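You operate a simulated robot arm through the tools that you are given. There is no shell and no other tool.

You run a simulated robot arm. Do the job below in one go: nothing can be reset, and whatever is moved stays where it is left.

## Task
Thin the green sample with water to its ring and stir it even.
Fine: plain water jug back, rod back in its pot, no spill; violet sample stays. Set down upright: plain water jug.

It is judged by the outcome, as a careful person would: the job done as asked, and still so three seconds after it is handed in. It fails if anything else is knocked over, pushed out of place, dropped, spilled or broken.

## Robot
A 6-joint arm with a four-finger gripper, fixed in place. Base frame: the origin is at the foot of the arm, x ahead of it, y to its left, z up; the work surface is at about z = 850. Lengths are in mm, angles in degrees, forces in N, time in s.
With the tool pointing down near the work surface it reaches from about 580 to 860 mm from the base axis. Its first joint turns from -166.0 to 166.0 degrees. Payload 3.43 kg.
The tool frame sits at the grasp point between the pads (the TCP): z along the fingers, y along the line on which they close. The tips reach 30 mm beyond it. The gripper opens to 120 mm. The gripper's body begins 85 mm behind the TCP.
Orientation is that of the tool frame in the base frame, as a unit quaternion [x, y, z, w]. With the fingers straight down and closing along the base's y, the tool's x points along the base's -x, its y along +y and its z along -z.

## Interface
- The arm moves only by the tool drive_tool. Its argument "targets" is a list of rows, each an object of numbers (a shift or turn left out is 0, a gripper value left out holds the last): "claw": the opening, from 0 (shut) to 1 (fully open); "x", "y", "z": the shift along the tool's x, y, z in mm; "rx", "ry", "rz": the turn, a rotation vector about the tool's x, y, z in degrees. In form: [{"claw": .., "x": .., "y": .., "z": .., "rx": .., "ry": .., "rz": ..}, ...]. A call has 1 to 20 rows; each row is the pose to reach, as a shift and turn from the pose commanded when the call began, along the tool's axes at that moment. Each row takes 0.2 s and may step no farther than 50 mm and 8.6 degrees from the row before; otherwise, or with a gripper value out of range, the whole call is refused. A pose out of reach is approached as far as the arm can. The call stops where the force on the tool passes 40 N (or 10 N more than at its start, if that is more) or the arm is blocked; 0.2 s more then pass. The fingers move at their own pace and stop on an object; they squeeze with about 32 N. The grip force told is the motor's: it shows also when the fingers shut on nothing. Time passes only in rows, and 0.2 s behind the last, so rows that repeat a pose let the fingers close. The reply holds the time, the measured pose of the TCP, the force on the tool along the base axes, the opening and the grip force, in the units named above and with some noise, with the torque about the TCP (base axes, N m) and any sound that the robot's microphone picked up, and new pictures: "pictures" is both (left out), scene, wrist or none.
- Cameras (640 x 400 px; columns grow to the right, rows downward): "scene" is fixed at [222.4, 650.5, 1473]; the picture's right is [-0.95, -0.31, 0.00], its down [-0.09, 0.28, -0.95] and it looks along [0.29, -0.91, -0.30] (base axes); focal length 331 px, centre (320, 200). "wrist" rides on the gripper at [71, -17, -121] in the tool frame; the picture's right is [0.23, 0.97, 0.00], its down [-0.81, 0.19, -0.55] and it looks along [-0.54, 0.13, 0.83] (tool axes); focal length 275 px, centre (320, 200). There is no depth. A picture from a camera that has moved, and an enlarged one, comes with that camera's place and axes in the base frame and with its lens.
- raise_lower(by): slides the trunk up (or, below 0, down) by that many mm; the arm rides with it, the base frame stays. It gives what a move gives, with no picture.
- close_up(camera, box): a new picture of the part [left, top, right, bottom] of that camera's present view, enlarged. It takes no simulated time.
- close_job(): hands the job in; it is judged then, once.

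Nothing tells you positions but the pictures and the camera data. Unless the task says otherwise, let go and move clear before handing in.

The tools are called after "Call:" by a JSON object that holds its "fn" and its "kwargs". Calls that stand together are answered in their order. drive_tool: Moves the arm, as the interface text tells. Its arguments: {"type":"object","properties":{"targets":{"type":"array","items":{"type":"object","properties":{"claw":{"type":"number"},"x":{"type":"number"},"y":{"type":"number"},"z":{"type":"number"},"rx":{"type":"number"},"ry":{"type":"number"},"rz":{"type":"number"}}}},"pictures":{"type":"string","enum":["both","scene","wrist","none"]}},"required":["targets"]} The other tools are called the same way: raise_lower (by) slides the trunk up or down; close_up (camera, box) takes an enlarged picture of a part of a camera's view; close_job () hands the job in.

At the start:

```text
t: 0.0
tcp_pos: [279.9, -394.3, 1374.8]
tool_rot: [0.0, 1.0, 0.0, 0.0]
ft_force: [-1.0, -0.1, 0.0]
ft_torque: [-0.02, -0.03, 0.01]
opening: 119.8
grasp_force: 0.1
trunk travel left (down, up): [-300.0, 240.0]
```

scene: 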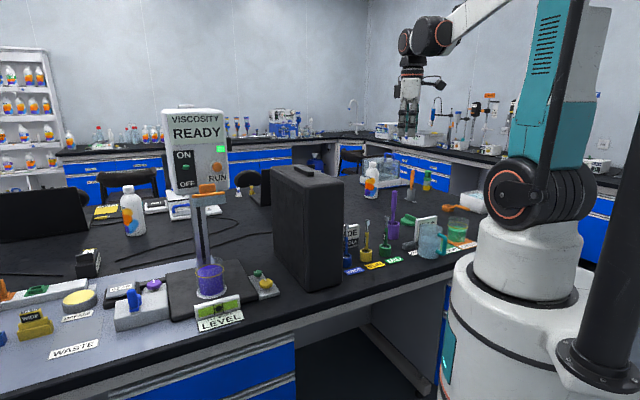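
wrist: 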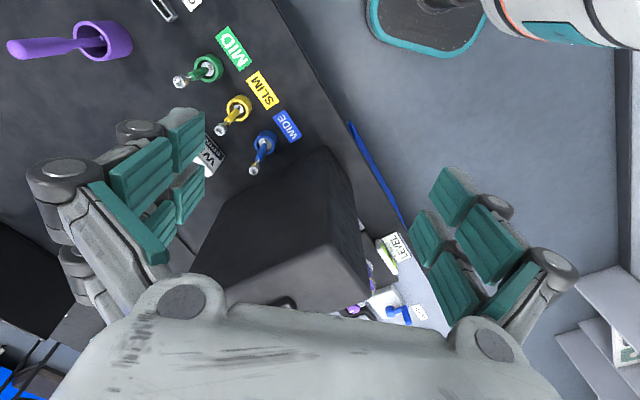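

I see a bench with a viscosity meter, a dark case, pots, a jug, and a green sample near the arm's base. I'll take close-ups first to locate everything.

Call:
{"fn": "close_up", "kwargs": {"camera": "scene", "box": [330, 150, 500, 290]}}

Call:
{"fn": "close_up", "kwargs": {"camera": "scene", "box": [400, 190, 490, 270]}}

Call:
{"fn": "close_up", "kwargs": {"camera": "scene", "box": [0, 90, 320, 370]}}

Call:
{"fn": "close_up", "kwargs": {"camera": "wrist", "box": [0, 0, 340, 200]}}

```text
2.86 times, centred on (415, 220) of scene
camera zoom: at [222.4, 650.5, 1473.0], right [-0.95, -0.31, 0.0], down [-0.09, 0.28, -0.95], along [0.29, -0.91, -0.3], focal length 945 px, centre (49, 143)
```

zoom: 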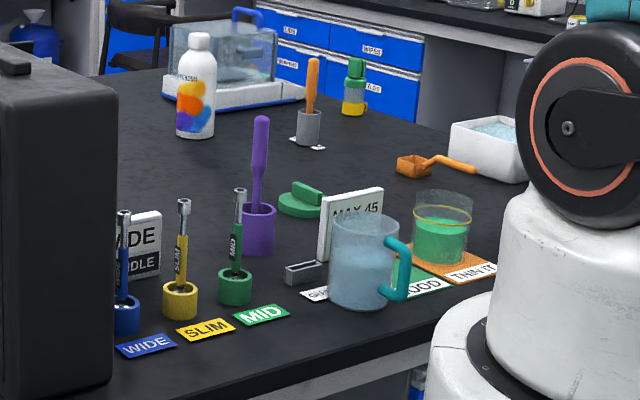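

```text
5.00 times, centred on (445, 230) of scene
camera zoom: at [222.4, 650.5, 1473.0], right [-0.95, -0.31, 0.0], down [-0.09, 0.28, -0.95], along [0.29, -0.91, -0.3], focal length 1654 px, centre (-305, 50)
```

zoom: 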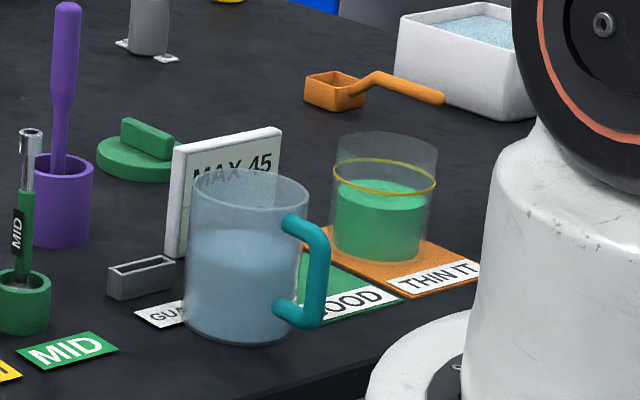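

```text
1.43 times, centred on (160, 230) of scene
camera zoom: at [222.4, 650.5, 1473.0], right [-0.95, -0.31, 0.0], down [-0.09, 0.28, -0.95], along [0.29, -0.91, -0.3], focal length 473 px, centre (549, 157)
```

zoom: 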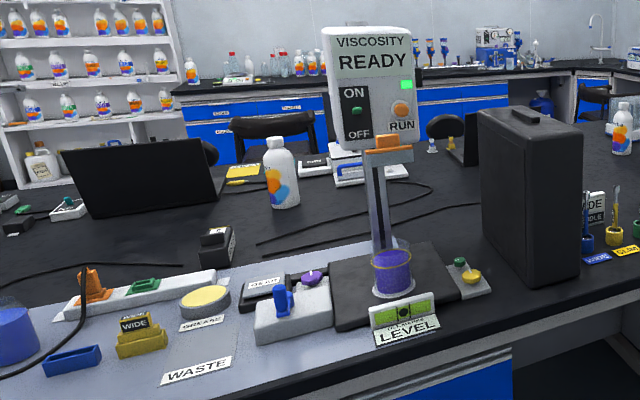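

```text
1.88 times, centred on (170, 100) of wrist
camera zoom: at [208.2, -410.9, 1496.6], right [-0.23, 0.97, 0.0], down [0.81, 0.19, 0.55], along [0.54, 0.13, -0.83], focal length 518 px, centre (602, 388)
```

zoom: 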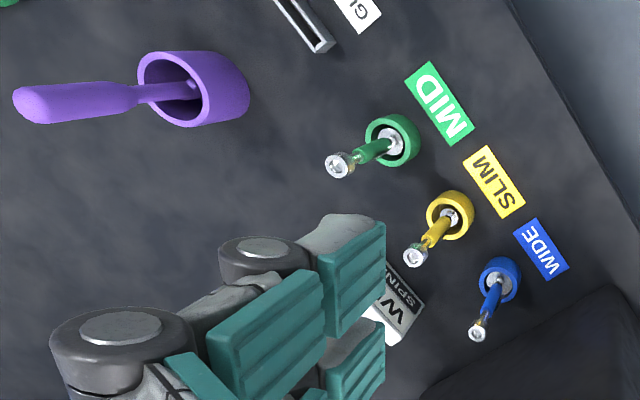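

Next I want sharper views of the sign by the jug, the rods and pots, and the far-left vessels.

Call:
{"fn": "close_up", "kwargs": {"camera": "scene", "box": [412, 205, 462, 265]}}

Call:
{"fn": "close_up", "kwargs": {"camera": "scene", "box": [440, 200, 490, 260]}}

Call:
{"fn": "close_up", "kwargs": {"camera": "scene", "box": [360, 150, 500, 220]}}

Call:
{"fn": "close_up", "kwargs": {"camera": "scene", "box": [160, 100, 290, 340]}}

Call:
{"fn": "close_up", "kwargs": {"camera": "scene", "box": [0, 240, 130, 370]}}

Call:
{"fn": "close_up", "kwargs": {"camera": "scene", "box": [330, 180, 410, 280]}}

```text
6.67 times, centred on (437, 235) of scene
camera zoom: at [222.4, 650.5, 1473.0], right [-0.95, -0.31, 0.0], down [-0.09, 0.28, -0.95], along [0.29, -0.91, -0.3], focal length 2205 px, centre (-460, -33)
```

zoom: 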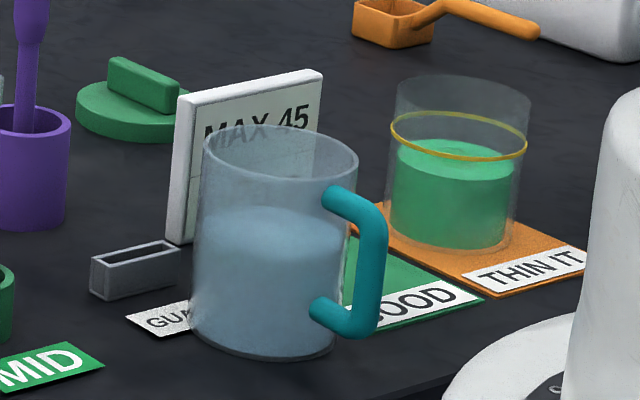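

```text
6.67 times, centred on (465, 230) of scene
camera zoom: at [222.4, 650.5, 1473.0], right [-0.95, -0.31, 0.0], down [-0.09, 0.28, -0.95], along [0.29, -0.91, -0.3], focal length 2205 px, centre (-647, 0)
```

zoom: 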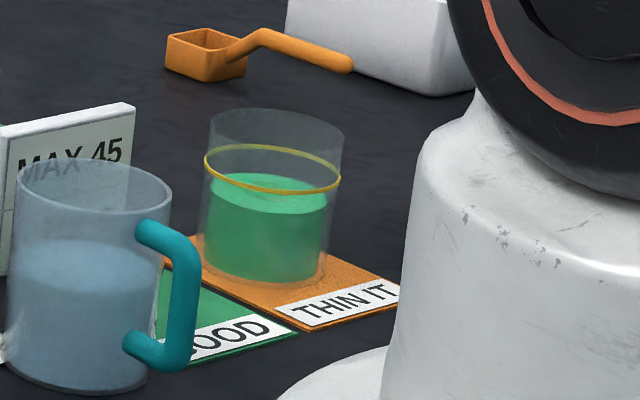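

```text
4.57 times, centred on (430, 185) of scene
camera zoom: at [222.4, 650.5, 1473.0], right [-0.95, -0.31, 0.0], down [-0.09, 0.28, -0.95], along [0.29, -0.91, -0.3], focal length 1512 px, centre (-183, 269)
```

zoom: 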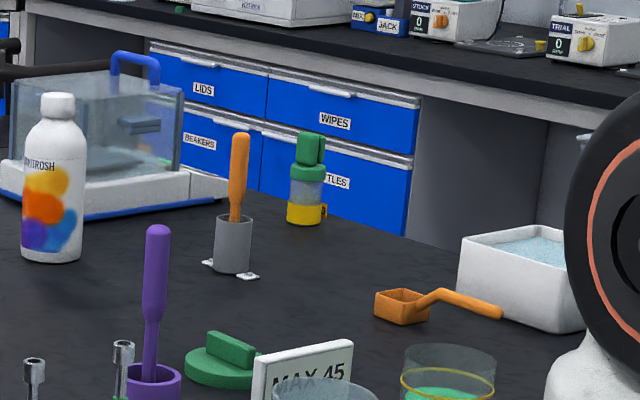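

```text
1.67 times, centred on (225, 220) of scene
camera zoom: at [222.4, 650.5, 1473.0], right [-0.95, -0.31, 0.0], down [-0.09, 0.28, -0.95], along [0.29, -0.91, -0.3], focal length 551 px, centre (478, 167)
```

zoom: 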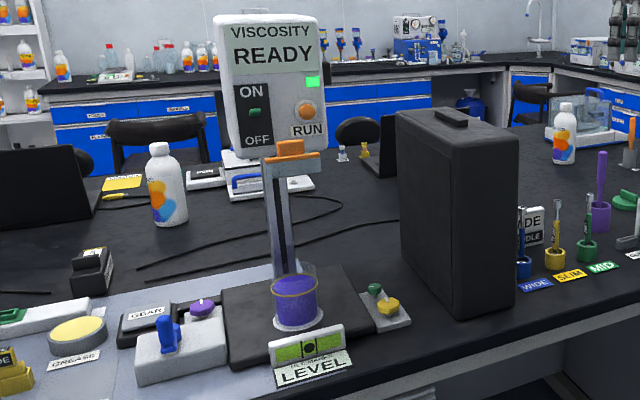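

```text
3.08 times, centred on (65, 305) of scene
camera zoom: at [222.4, 650.5, 1473.0], right [-0.95, -0.31, 0.0], down [-0.09, 0.28, -0.95], along [0.29, -0.91, -0.3], focal length 1018 px, centre (1105, -123)
```

zoom: 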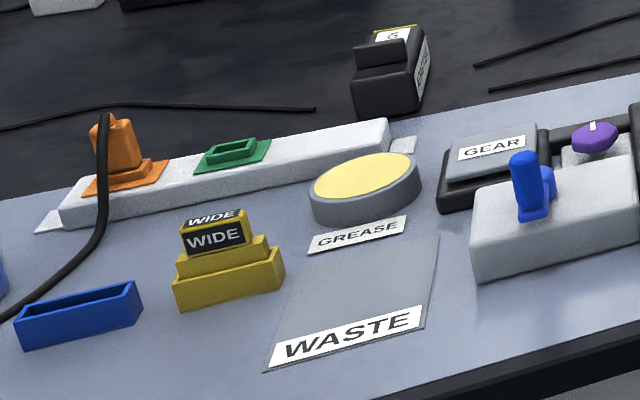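

```text
4.00 times, centred on (370, 230) of scene
camera zoom: at [222.4, 650.5, 1473.0], right [-0.95, -0.31, 0.0], down [-0.09, 0.28, -0.95], along [0.29, -0.91, -0.3], focal length 1323 px, centre (120, 80)
```

zoom: 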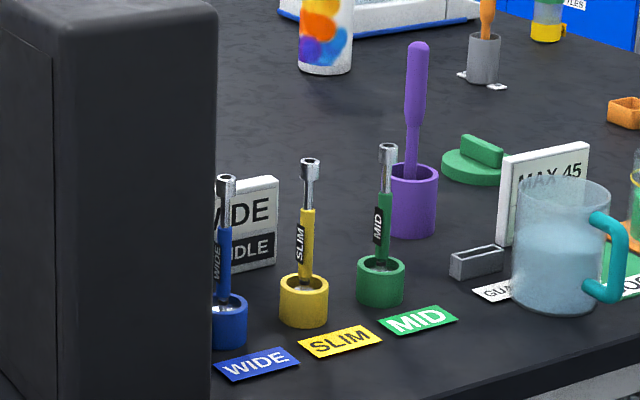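

The stations: green beaker on the orange "THIN IT" mat, teal-handled water jug in front of it, purple rod in a purple pot, and an orange stick in a grey cup further back. I'll turn the wrist camera to face the table there and look closer before touching anything.

Call:
{"fn": "drive_tool", "kwargs": {"targets": [{"x": 20, "y": -12, "rz": 7.5}, {"x": 40, "y": -24, "rz": 15}, {"x": 60, "y": -36, "rz": 22.5}, {"x": 80, "y": -48, "rz": 30}, {"x": 100, "y": -60, "rz": 37.5}, {"x": 120, "y": -72, "rz": 45}, {"x": 140, "y": -84, "rz": 52.5}, {"x": 160, "y": -96, "rz": 60}, {"x": 180, "y": -108, "rz": 67.5}, {"x": 200, "y": -120, "rz": 75}, {"x": 215, "y": -132, "rz": 82.5}, {"x": 230, "y": -144, "rz": 90}]}}

```text
t: 2.6
tcp_pos: [48.6, -538.3, 1374.8]
tool_rot: [0.708, 0.706, 0.0, 0.0]
ft_force: [-0.9, -0.2, 0.0]
ft_torque: [-0.02, -0.02, 0.0]
opening: 119.9
grasp_force: 0.1
trunk travel left (down, up): [-300.0, 240.0]
camera wrist: at [30.9, -465.8, 1497.3], right [0.97, 0.23, 0.0], down [0.19, -0.81, 0.55], along [0.13, -0.54, -0.83], focal length 275 px, centre (320, 200)
```

scene: 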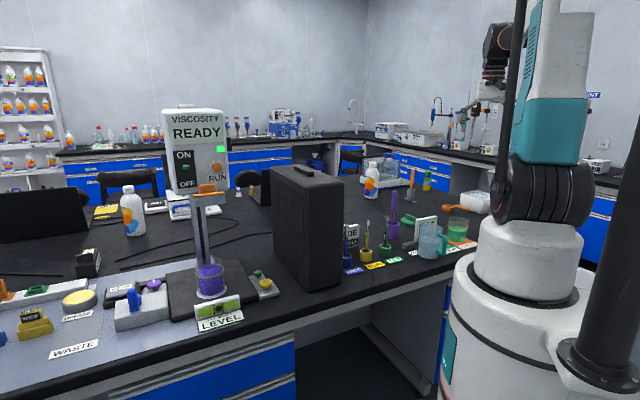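
wrist: 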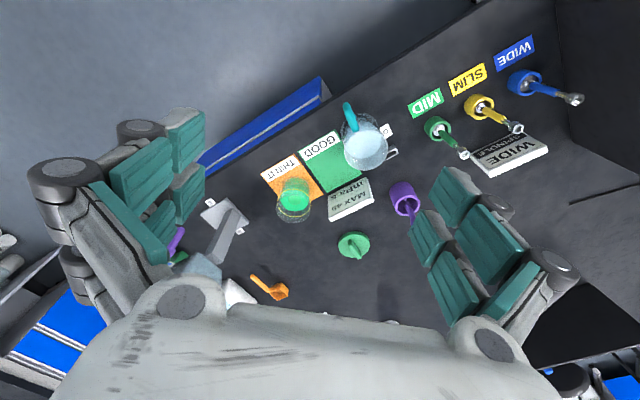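

The wrist camera now faces the stations. I'll zoom in for labels and contents.

Call:
{"fn": "close_up", "kwargs": {"camera": "wrist", "box": [180, 100, 420, 250]}}

Call:
{"fn": "close_up", "kwargs": {"camera": "wrist", "box": [320, 80, 450, 240]}}

Call:
{"fn": "close_up", "kwargs": {"camera": "wrist", "box": [150, 180, 330, 310]}}

```text
2.67 times, centred on (300, 175) of wrist
camera zoom: at [30.9, -465.8, 1497.3], right [0.97, 0.23, 0.0], down [0.19, -0.81, 0.55], along [0.13, -0.54, -0.83], focal length 734 px, centre (373, 267)
```

zoom: 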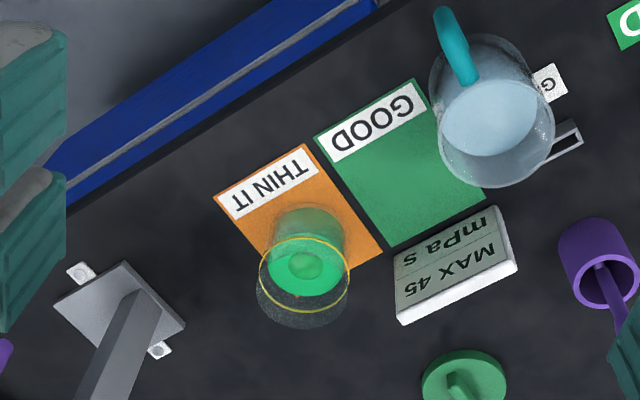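

```text
2.50 times, centred on (385, 160) of wrist
camera zoom: at [30.9, -465.8, 1497.3], right [0.97, 0.23, 0.0], down [0.19, -0.81, 0.55], along [0.13, -0.54, -0.83], focal length 688 px, centre (158, 300)
```

zoom: 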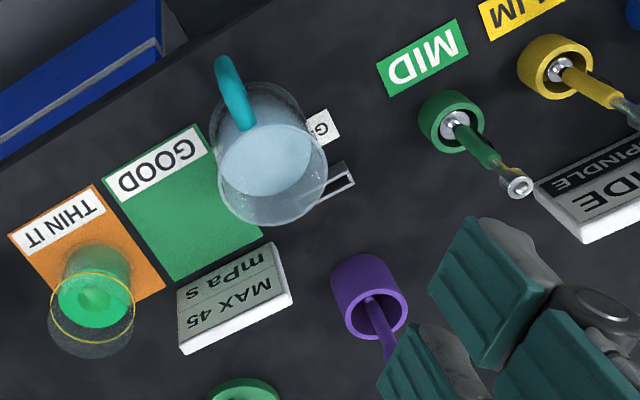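

```text
3.08 times, centred on (240, 245) of wrist
camera zoom: at [30.9, -465.8, 1497.3], right [0.97, 0.23, 0.0], down [0.19, -0.81, 0.55], along [0.13, -0.54, -0.83], focal length 847 px, centre (566, 62)
```

zoom: 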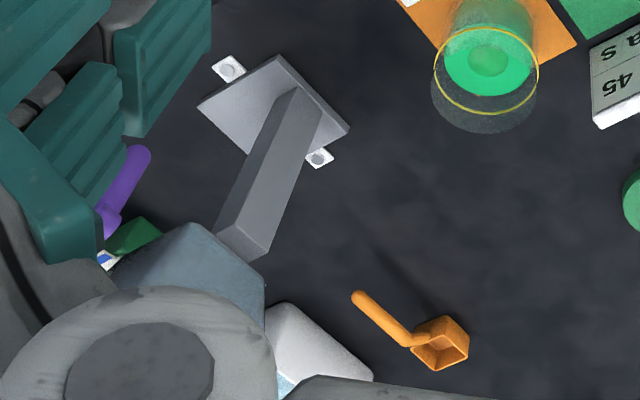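

There's a bolted-down stand left of the beaker with something purple beyond it, which the gripper hides. I'll shift the camera over to see that side.

Call:
{"fn": "drive_tool", "kwargs": {"targets": [{"y": -40}, {"y": -80}, {"y": -120}, {"y": -160}, {"y": -200, "x": 20}]}}

```text
t: 3.8
tcp_pos: [-150.5, -519.6, 1375.8]
tool_rot: [0.708, 0.707, -0.001, -0.001]
ft_force: [-0.1, 1.0, -0.1]
ft_torque: [-0.04, 0.0, 0.0]
opening: 119.8
grasp_force: 0.0
trunk travel left (down, up): [-300.0, 240.0]
camera wrist: at [-167.6, -445.8, 1497.1], right [0.97, 0.23, 0.0], down [0.19, -0.81, 0.55], along [0.13, -0.54, -0.83], focal length 275 px, centre (320, 200)
```

scene: 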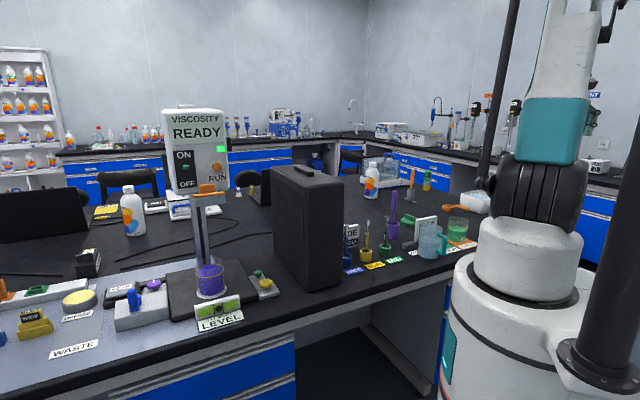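
wrist: 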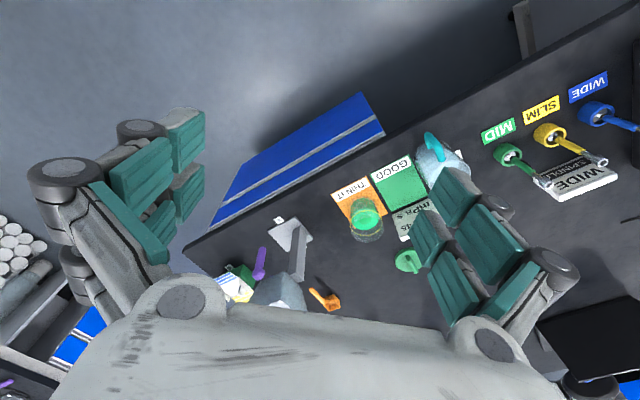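

Call:
{"fn": "close_up", "kwargs": {"camera": "wrist", "box": [200, 180, 400, 320]}}

```text
2.86 times, centred on (300, 250) of wrist
camera zoom: at [-167.6, -445.8, 1497.1], right [0.97, 0.23, 0.0], down [0.19, -0.81, 0.55], along [0.13, -0.54, -0.83], focal length 786 px, centre (377, 57)
```

zoom: 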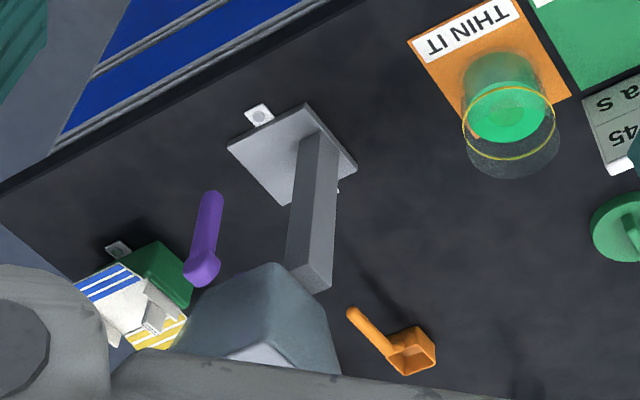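

What I've located so far:
- **Water jug:** around (176, -667), about 93 mm wide and 117 mm tall, with its handle facing back-left at roughly 133°.
- **Green beaker:** around (57, -863), with its ring about 18 mm above the liquid.
- **Purple rod and pot:** around (333, -800).

I'll move back over the jug side and pitch the tool for a slanted approach.

Call:
{"fn": "drive_tool", "kwargs": {"targets": [{"y": 40, "x": -8, "z": 20, "rz": -4.3}, {"y": 80, "x": -16, "z": 40, "rz": -8.6}, {"y": 120, "x": -24, "z": 60, "rz": -12.9}, {"y": 160, "x": -32, "z": 80, "rz": -17.2}, {"y": 200, "x": -40, "z": 100, "rz": -21.5}, {"y": 240, "x": -44, "z": 120, "rz": -25.8}, {"y": 270, "x": -46, "z": 130, "rz": -30}], "pictures": "wrist"}}

Call:
{"fn": "drive_tool", "kwargs": {"targets": [{"ry": -7.5}, {"ry": -15}, {"ry": -22.5}, {"ry": -30}, {"ry": -37.5}, {"ry": -45}]}}

```text
t: 5.4
tcp_pos: [120.7, -566.6, 1243.7]
tool_rot: [0.499, 0.866, 0.0, 0.0]
ft_force: [0.4, -0.8, 0.6]
ft_torque: [0.02, 0.03, 0.02]
opening: 120.2
grasp_force: 0.1
trunk travel left (down, up): [-300.0, 240.0]
camera wrist: at [70.6, -511.0, 1365.2], right [0.73, 0.69, 0.0], down [0.57, -0.61, 0.55], along [0.38, -0.4, -0.83], focal length 275 px, centre (320, 200)
```

wrist: 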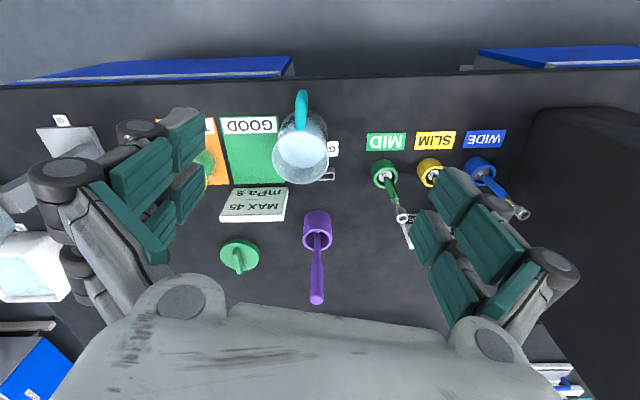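

```text
t: 6.8
tcp_pos: [118.6, -565.2, 1244.1]
tool_rot: [0.462, 0.8, -0.191, 0.332]
ft_force: [-0.5, 0.8, 0.4]
ft_torque: [-0.01, 0.01, -0.04]
opening: 119.8
grasp_force: 0.0
trunk travel left (down, up): [-300.0, 240.0]
camera wrist: at [37.1, -454.7, 1280.6], right [0.76, 0.63, -0.16], down [0.26, -0.06, 0.96], along [0.59, -0.78, -0.21], focal length 275 px, centre (320, 200)
```

scene: 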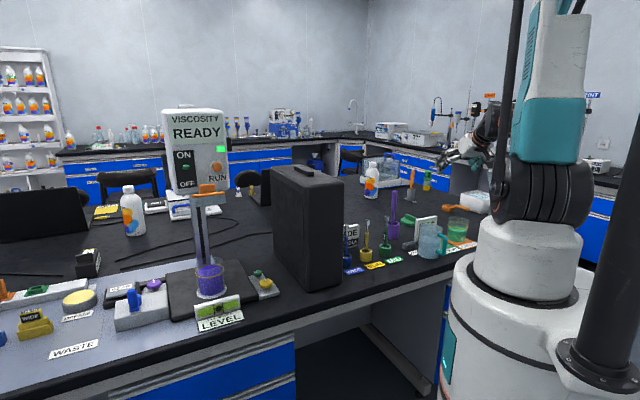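
wrist: 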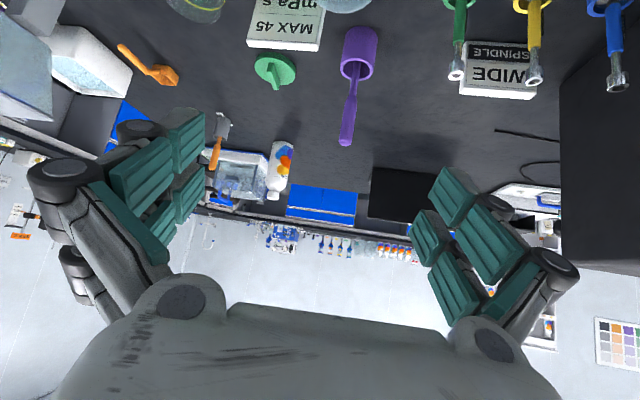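

Pitching works. The station is laid out square to the table, which sits about 43° to the base, and the jug handle points to the table edge. I'll descend to a pre-grasp point behind the jug on the handle side and check alignment.

Call:
{"fn": "drive_tool", "kwargs": {"targets": [{"x": 28.5, "y": -0.2, "z": 35}, {"x": 57, "y": -0.4, "z": 70}, {"x": 85.5, "y": -0.6, "z": 105}, {"x": 114, "y": -0.9, "z": 140}, {"x": 142.3, "y": -1.1, "z": 174.5}]}}

```text
t: 8.0
tcp_pos: [134.3, -627.8, 1063.3]
tool_rot: [0.463, 0.801, -0.19, 0.33]
ft_force: [-0.2, -0.4, -0.4]
ft_torque: [0.03, 0.02, 0.03]
opening: 119.8
grasp_force: 0.1
out of reach, approached as far as the arm can: row 4, 5
trunk travel left (down, up): [-300.0, 240.0]
camera wrist: at [51.3, -518.0, 1100.3], right [0.76, 0.63, -0.16], down [0.26, -0.06, 0.96], along [0.6, -0.78, -0.21], focal length 275 px, centre (320, 200)
```

scene: 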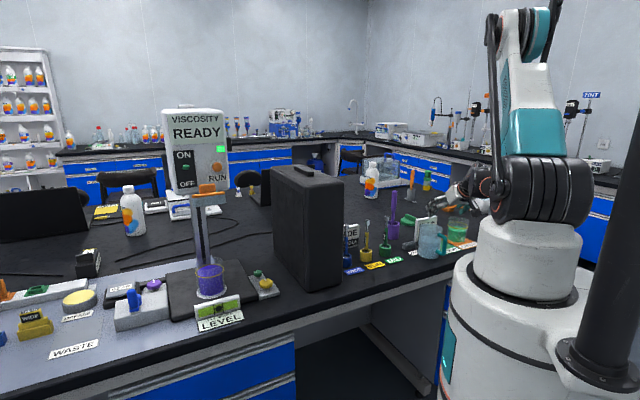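
wrist: 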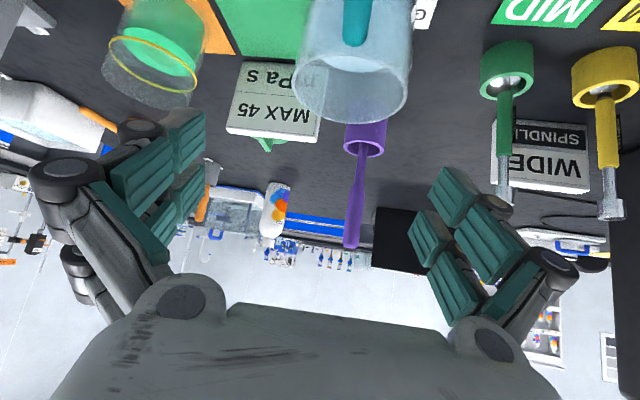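

The arm is too folded here because the inner reach limit is hit. Raising the trunk gives it more room, so I'll do that and read the pose again.

Call:
{"fn": "raise_lower", "kwargs": {"by": 150}}

Call:
{"fn": "drive_tool", "kwargs": {"targets": [{"z": 0}]}}

```text
t: 9.8
tcp_pos: [132.9, -626.6, 1214.6]
tool_rot: [0.463, 0.8, -0.192, 0.33]
ft_force: [0.8, 0.3, 0.3]
ft_torque: [-0.02, 0.01, 0.0]
opening: 120.0
grasp_force: 0.1
trunk travel left (down, up): [-450.0, 90.0]
```

```text
t: 10.2
tcp_pos: [134.0, -626.8, 1215.5]
tool_rot: [0.462, 0.8, -0.191, 0.331]
ft_force: [0.3, -0.2, -0.1]
ft_torque: [-0.03, 0.0, -0.01]
opening: 119.8
grasp_force: 0.1
trunk travel left (down, up): [-450.0, 90.0]
camera wrist: at [51.0, -516.9, 1251.1], right [0.76, 0.63, -0.16], down [0.26, -0.06, 0.96], along [0.6, -0.78, -0.21], focal length 275 px, centre (320, 200)
```

scene: 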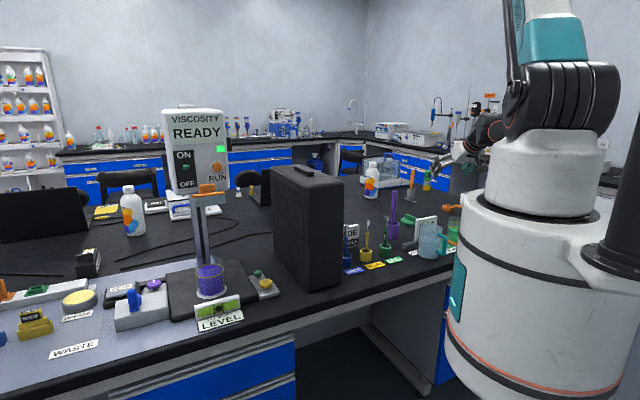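
wrist: 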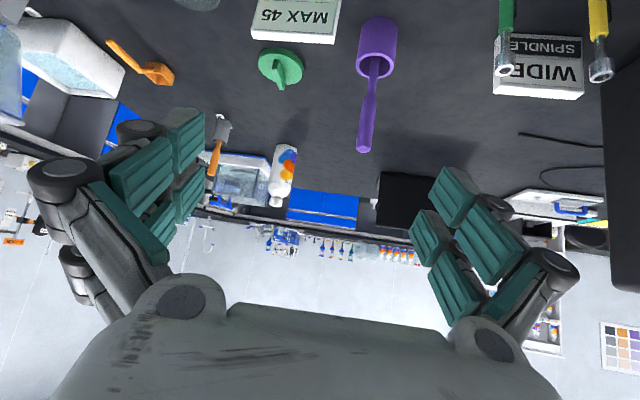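

The trunk is up and the pose settled. Now I'll descend to the pre-grasp point about 110 mm behind the jug along the tool axis.

Call:
{"fn": "drive_tool", "kwargs": {"targets": [{"x": 33, "y": 3.2, "z": 26.2}, {"x": 66, "y": 6.5, "z": 52.4}, {"x": 99, "y": 9.7, "z": 78.7}, {"x": 132, "y": 13, "z": 104.9}, {"x": 165, "y": 16, "z": 131}]}}

```text
t: 11.3
tcp_pos: [137.5, -731.1, 1051.8]
tool_rot: [0.463, 0.801, -0.189, 0.329]
ft_force: [-0.8, -2.1, -0.6]
ft_torque: [0.02, -0.02, 0.02]
opening: 119.5
grasp_force: 0.0
out of reach, approached as far as the arm can: row 1, 2, 3, 4, 5
trunk travel left (down, up): [-450.0, 90.0]
camera wrist: at [53.8, -620.4, 1089.3], right [0.76, 0.63, -0.16], down [0.26, -0.07, 0.96], along [0.6, -0.77, -0.22], focal length 275 px, centre (320, 200)
```

scene: 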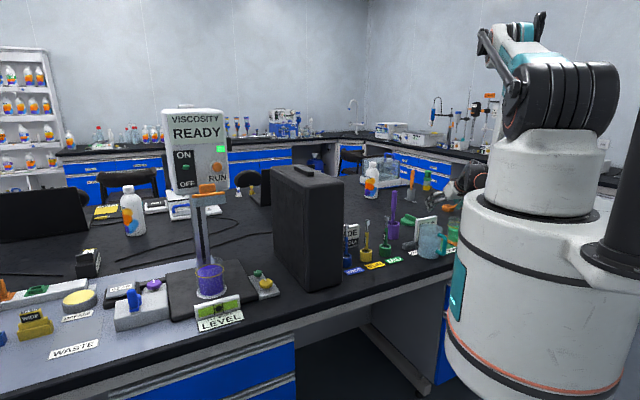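
wrist: 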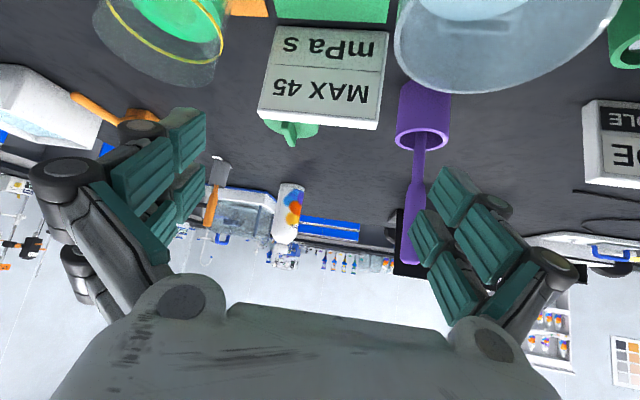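

Raising the trunk made reaching low worse: the tool was pushed outward, though nothing was touched. A lower trunk should help instead. I'll lift the tool well clear first, then lower the trunk.

Call:
{"fn": "drive_tool", "kwargs": {"targets": [{"x": -31.8, "y": 0, "z": -31.8}, {"x": -63.6, "y": 0, "z": -63.6}, {"x": -80.4, "y": 8.3, "z": -106.2}, {"x": -94.5, "y": 17.5, "z": -148.7}, {"x": -108.6, "y": 26.8, "z": -191.2}, {"x": -122.8, "y": 36.1, "z": -233.6}, {"x": -136.8, "y": 45.3, "z": -276}, {"x": -150.3, "y": 55.1, "z": -319.1}, {"x": -178.6, "y": 55.1, "z": -347.4}]}}

```text
t: 13.3
tcp_pos: [127.4, -595.5, 1426.4]
tool_rot: [0.462, 0.8, -0.191, 0.331]
ft_force: [0.2, 0.3, 0.0]
ft_torque: [0.05, 0.03, -0.05]
opening: 120.2
grasp_force: 0.0
trunk travel left (down, up): [-450.0, 90.0]
camera wrist: at [45.9, -486.7, 1463.4], right [0.76, 0.63, -0.16], down [0.26, -0.06, 0.96], along [0.6, -0.78, -0.21], focal length 275 px, centre (320, 200)
```

scene: 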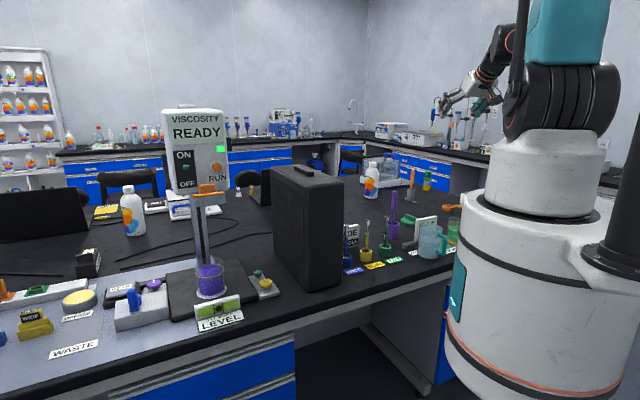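
wrist: 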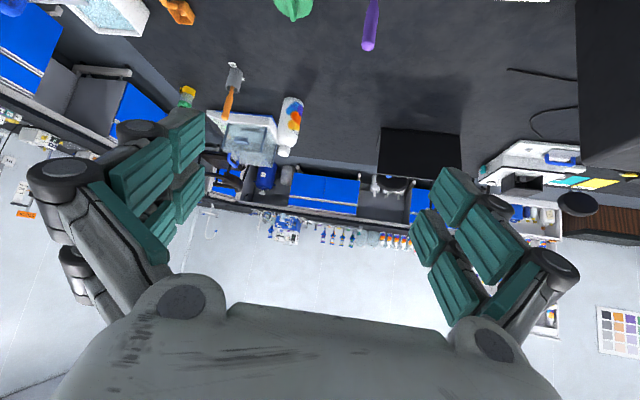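

Tool is clear and high. Lowering the trunk by 350 mm now, which brings the tool to about z = 1076, still above everything here.

Call:
{"fn": "raise_lower", "kwargs": {"by": -350}}

Call:
{"fn": "drive_tool", "kwargs": {"targets": [{"z": 0}]}}

```text
t: 16.8
tcp_pos: [128.1, -597.6, 1075.2]
tool_rot: [0.462, 0.801, -0.191, 0.331]
ft_force: [0.9, 1.1, 0.3]
ft_torque: [0.02, 0.04, -0.03]
opening: 120.1
grasp_force: 0.0
trunk travel left (down, up): [-100.0, 440.0]
```

```text
t: 17.2
tcp_pos: [127.5, -597.3, 1077.7]
tool_rot: [0.462, 0.8, -0.191, 0.331]
ft_force: [0.2, 0.0, -0.3]
ft_torque: [0.0, 0.03, -0.01]
opening: 120.2
grasp_force: 0.1
trunk travel left (down, up): [-100.0, 440.0]
camera wrist: at [45.8, -487.3, 1112.7], right [0.76, 0.63, -0.16], down [0.26, -0.06, 0.96], along [0.59, -0.78, -0.21], focal length 275 px, centre (320, 200)
```

scene: 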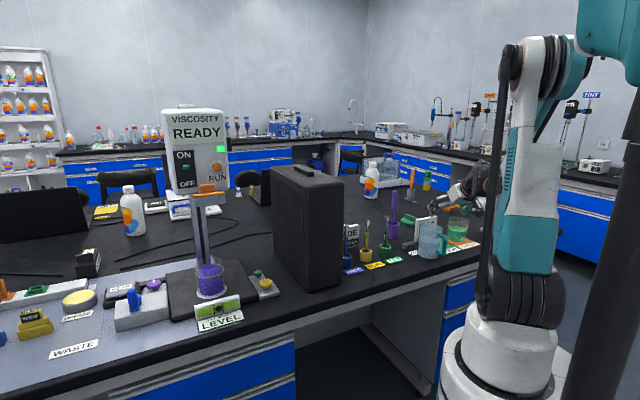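
wrist: 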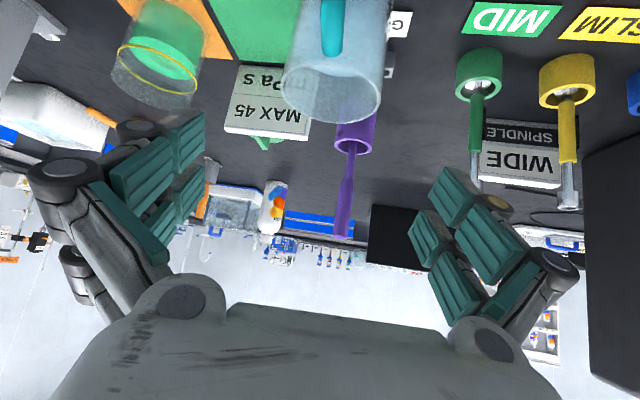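

With the trunk low, the view and reach are both fine. I refine the jug centre to (177, -667) and move to the pre-grasp point behind it.

Call:
{"fn": "drive_tool", "kwargs": {"targets": [{"x": 22.8, "y": 4, "z": 28}, {"x": 45.7, "y": 8, "z": 55.9}, {"x": 45.7, "y": 8, "z": 55.9}]}}

Call:
{"fn": "close_up", "kwargs": {"camera": "scene", "box": [400, 180, 500, 270]}}

```text
t: 18.0
tcp_pos: [140.1, -600.3, 1003.3]
tool_rot: [0.462, 0.801, -0.19, 0.33]
ft_force: [1.2, -0.5, 0.4]
ft_torque: [0.02, 0.0, 0.01]
opening: 120.2
grasp_force: 0.0
trunk travel left (down, up): [-100.0, 440.0]
camera wrist: at [57.5, -489.2, 1039.4], right [0.76, 0.63, -0.16], down [0.26, -0.06, 0.96], along [0.59, -0.78, -0.21], focal length 275 px, centre (320, 200)
```

scene: 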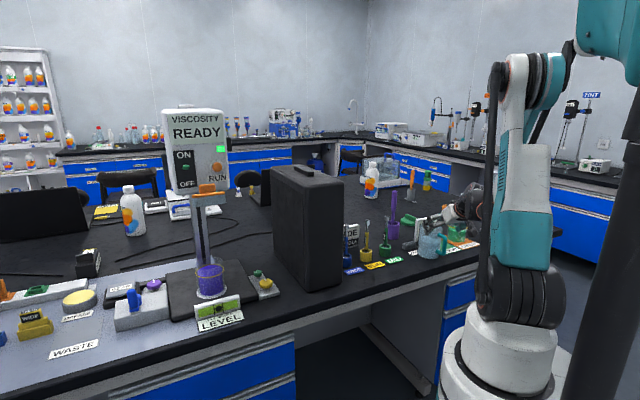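
wrist: 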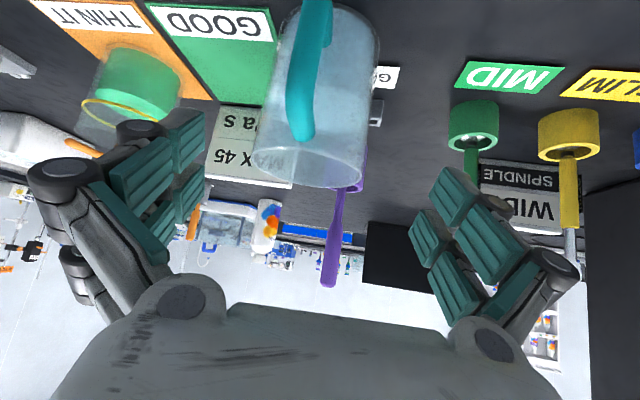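

```text
4.44 times, centred on (450, 225) of scene
camera zoom: at [222.4, 650.5, 1473.0], right [-0.95, -0.31, 0.0], down [-0.09, 0.28, -0.95], along [0.29, -0.91, -0.3], focal length 1470 px, centre (-258, 89)
```

zoom: 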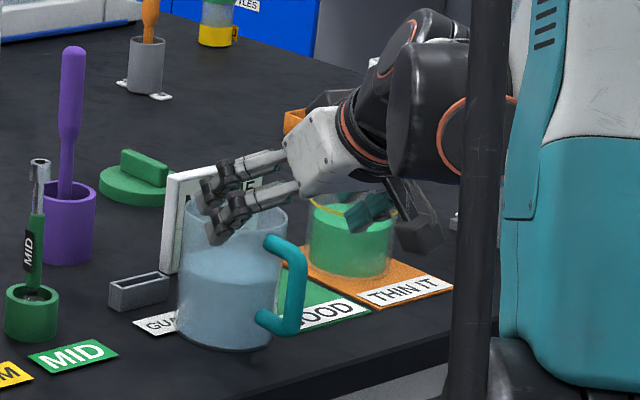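

The jug is centred between the open fingers, with the handle passing under the palm. I'll advance slowly along the tool axis so the fingers straddle the jug.

Call:
{"fn": "drive_tool", "kwargs": {"targets": [{"z": 20}, {"z": 40}, {"z": 60}, {"z": 75}, {"z": 75}]}}

Call:
{"fn": "close_up", "kwargs": {"camera": "scene", "box": [400, 180, 500, 270]}}

```text
t: 19.2
tcp_pos: [166.7, -645.1, 950.2]
tool_rot: [0.461, 0.801, -0.19, 0.332]
ft_force: [0.0, -0.4, -0.2]
ft_torque: [0.01, 0.0, -0.01]
opening: 119.8
grasp_force: 0.1
trunk travel left (down, up): [-100.0, 440.0]
camera wrist: at [83.9, -534.5, 985.5], right [0.76, 0.63, -0.16], down [0.26, -0.06, 0.96], along [0.6, -0.78, -0.21], focal length 275 px, centre (320, 200)
```

scene: 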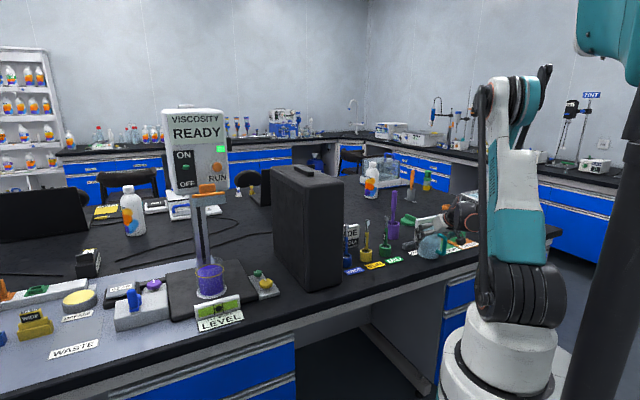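
wrist: 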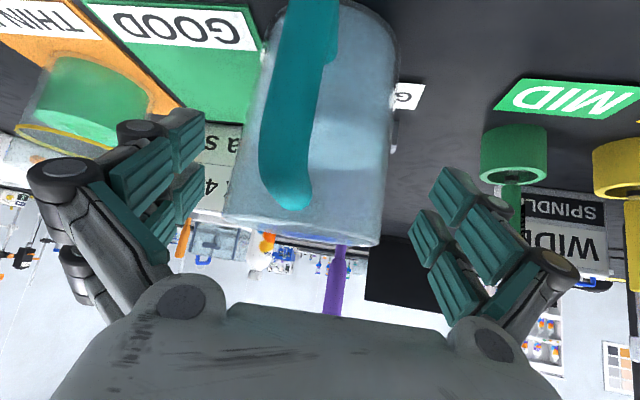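

```text
4.44 times, centred on (450, 225) of scene
camera zoom: at [222.4, 650.5, 1473.0], right [-0.95, -0.31, 0.0], down [-0.09, 0.28, -0.95], along [0.29, -0.91, -0.3], focal length 1470 px, centre (-258, 89)
```

zoom: 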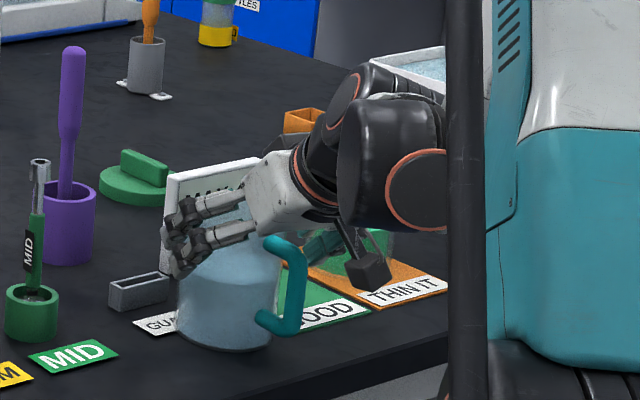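

Clearances on both sides look even. I'll finish the last ~33 mm of the approach, then close on the jug body.

Call:
{"fn": "drive_tool", "kwargs": {"targets": [{"z": 15}, {"z": 28}, {"z": 33}, {"z": 33}]}}

Call:
{"fn": "close_up", "kwargs": {"camera": "scene", "box": [400, 180, 500, 270]}}

```text
t: 20.2
tcp_pos: [178.2, -665.0, 926.4]
tool_rot: [0.462, 0.8, -0.191, 0.331]
ft_force: [0.3, 0.0, 0.4]
ft_torque: [-0.01, -0.05, -0.02]
opening: 120.1
grasp_force: 0.1
trunk travel left (down, up): [-100.0, 440.0]
camera wrist: at [94.3, -554.9, 963.3], right [0.76, 0.63, -0.16], down [0.26, -0.06, 0.96], along [0.6, -0.78, -0.21], focal length 275 px, centre (320, 200)
```

scene: 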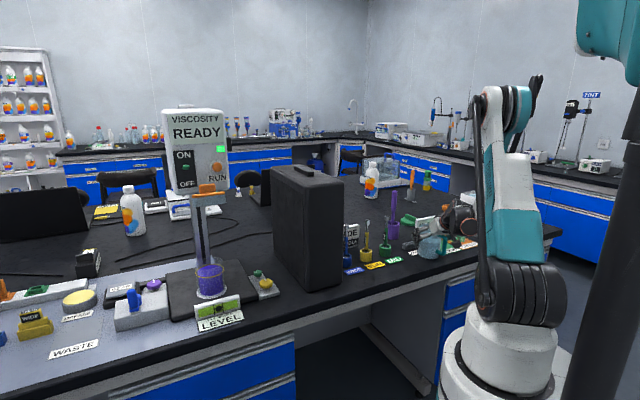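
wrist: 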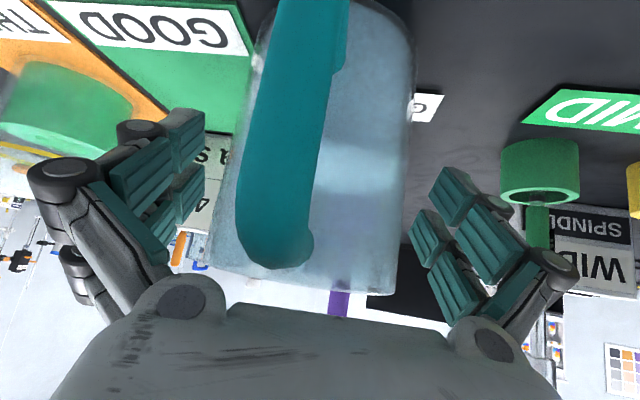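

```text
4.44 times, centred on (450, 225) of scene
camera zoom: at [222.4, 650.5, 1473.0], right [-0.95, -0.31, 0.0], down [-0.09, 0.28, -0.95], along [0.29, -0.91, -0.3], focal length 1470 px, centre (-258, 89)
```

zoom: 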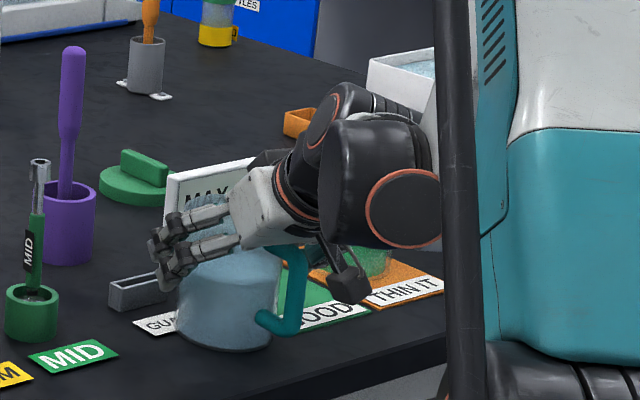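

Fingers now straddle the jug's body. I'll close gradually so the jug isn't bumped, then check the grip.

Call:
{"fn": "drive_tool", "kwargs": {"targets": [{"claw": 0.9}, {"claw": 0.86}, {"claw": 0.83}, {"claw": 0.81}, {"claw": 0.79}, {"claw": 0.77}, {"claw": 0.74}, {"claw": 0.7}, {"claw": 0.5}, {"claw": 0.5}]}}

Call:
{"fn": "close_up", "kwargs": {"camera": "scene", "box": [400, 180, 500, 270]}}

```text
t: 22.4
tcp_pos: [176.3, -664.3, 926.2]
tool_rot: [0.462, 0.801, -0.19, 0.331]
ft_force: [-2.0, 0.4, 2.9]
ft_torque: [0.1, -0.03, -0.04]
opening: 86.4
grasp_force: 32.1
trunk travel left (down, up): [-100.0, 440.0]
camera wrist: at [94.1, -554.8, 963.5], right [0.76, 0.63, -0.16], down [0.26, -0.06, 0.96], along [0.59, -0.78, -0.21], focal length 275 px, centre (320, 200)
```

scene: 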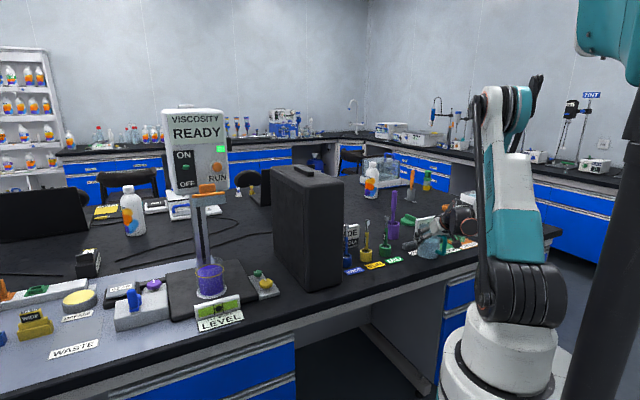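
wrist: 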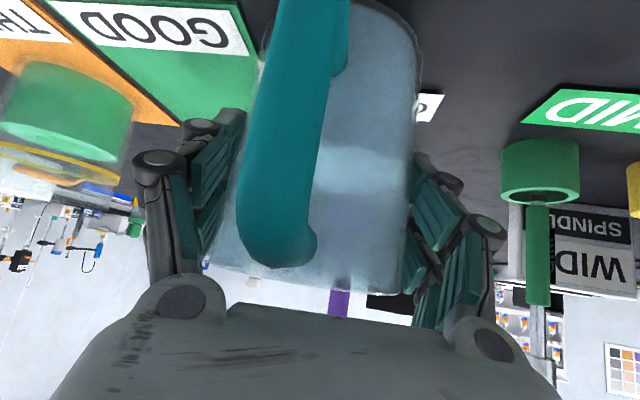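

```text
4.44 times, centred on (450, 225) of scene
camera zoom: at [222.4, 650.5, 1473.0], right [-0.95, -0.31, 0.0], down [-0.09, 0.28, -0.95], along [0.29, -0.91, -0.3], focal length 1470 px, centre (-258, 89)
```

zoom: 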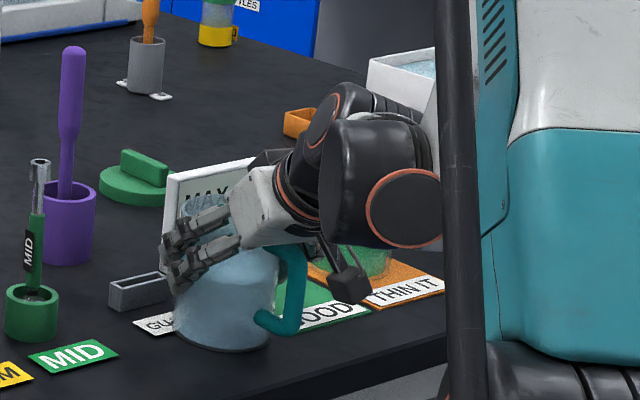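

The jug is gripped at 86 mm with full squeeze force. I'll lift it a little straight up and check that it hangs securely.

Call:
{"fn": "drive_tool", "kwargs": {"targets": [{"x": -3.5, "z": -3.5}, {"x": -10.6, "z": -10.6}, {"x": -17.7, "z": -17.7}, {"x": -21.2, "z": -21.2}, {"x": -21.2, "z": -21.2}]}}

Call:
{"fn": "close_up", "kwargs": {"camera": "scene", "box": [400, 180, 500, 270]}}

```text
t: 23.6
tcp_pos: [177.5, -665.3, 958.1]
tool_rot: [0.462, 0.801, -0.19, 0.33]
ft_force: [-0.3, -0.4, -5.1]
ft_torque: [-0.05, -0.04, -0.01]
opening: 86.1
grasp_force: 32.2
trunk travel left (down, up): [-100.0, 440.0]
camera wrist: at [94.7, -555.1, 994.3], right [0.76, 0.63, -0.16], down [0.26, -0.06, 0.96], along [0.6, -0.78, -0.21], focal length 275 px, centre (320, 200)
```

scene: 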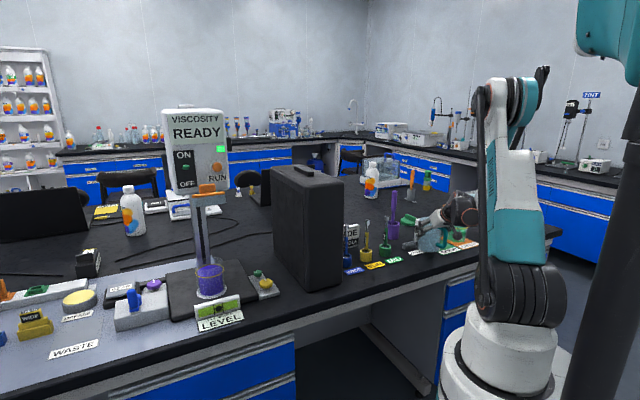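
wrist: 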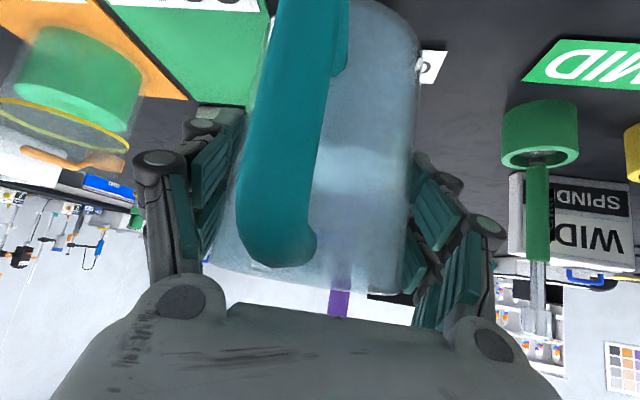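

```text
4.44 times, centred on (450, 225) of scene
camera zoom: at [222.4, 650.5, 1473.0], right [-0.95, -0.31, 0.0], down [-0.09, 0.28, -0.95], along [0.29, -0.91, -0.3], focal length 1470 px, centre (-258, 89)
```

zoom: 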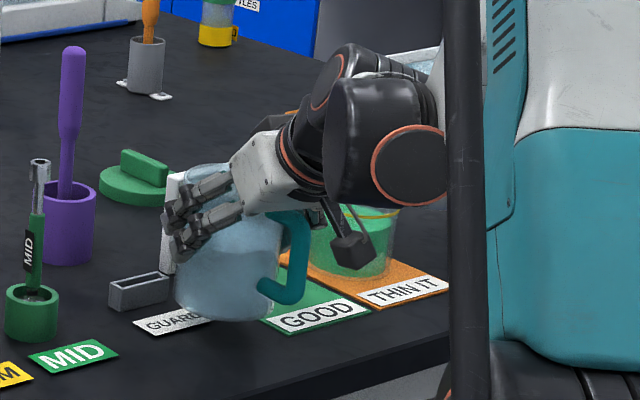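

The jug hangs upright and steady; it weighs about 0.5 kg. I'll lift it high enough to clear the beaker rim and start carrying it toward the beaker's far-left side, turning gently on the way.

Call:
{"fn": "drive_tool", "kwargs": {"targets": [{"x": -14.1, "z": -14.1}, {"x": -28.3, "z": -28.3}, {"x": -42.4, "z": -42.4}, {"x": -56.6, "z": -56.6}, {"x": -72.1, "z": -72.1}, {"x": -76.3, "y": -18.8, "z": -67.9, "rx": 1.5, "rz": 1.5}, {"x": -80.6, "y": -37.5, "z": -63.6, "rx": 3, "rz": 3}, {"x": -84.8, "y": -56.3, "z": -59.4, "rx": 4.5, "rz": 4.5}, {"x": -89, "y": -75, "z": -55.2, "rx": 6.1, "rz": 6.1}, {"x": -93.3, "y": -93.8, "z": -51, "rx": 7.6, "rz": 7.6}, {"x": -97.5, "y": -112.5, "z": -46.7, "rx": 9.1, "rz": 9.1}, {"x": -101.7, "y": -131.3, "z": -42.5, "rx": 10.6, "rz": 10.6}]}}

```text
t: 26.2
tcp_pos: [83.4, -768.4, 1059.6]
tool_rot: [0.562, 0.734, -0.232, 0.303]
ft_force: [0.4, 0.6, -6.0]
ft_torque: [-0.04, -0.04, -0.04]
opening: 86.0
grasp_force: 32.1
trunk travel left (down, up): [-100.0, 440.0]
camera wrist: at [32.8, -641.1, 1095.6], right [0.9, 0.41, -0.16], down [0.23, -0.13, 0.96], along [0.37, -0.9, -0.21], focal length 275 px, centre (320, 200)
```

scene: 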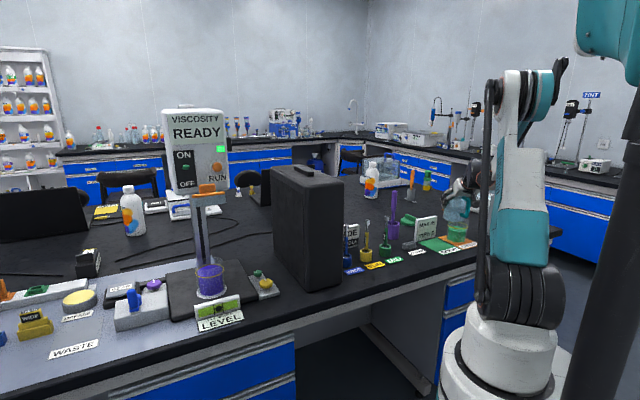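
wrist: 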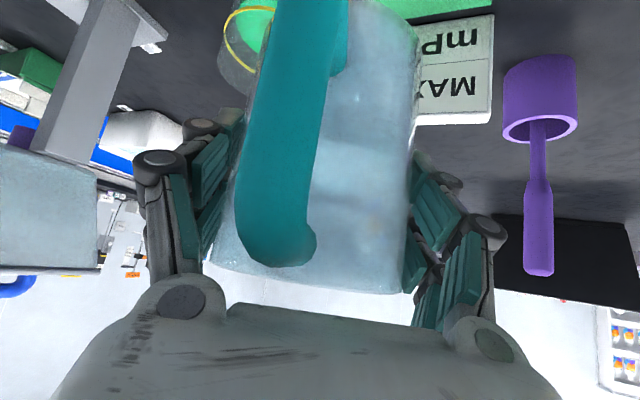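

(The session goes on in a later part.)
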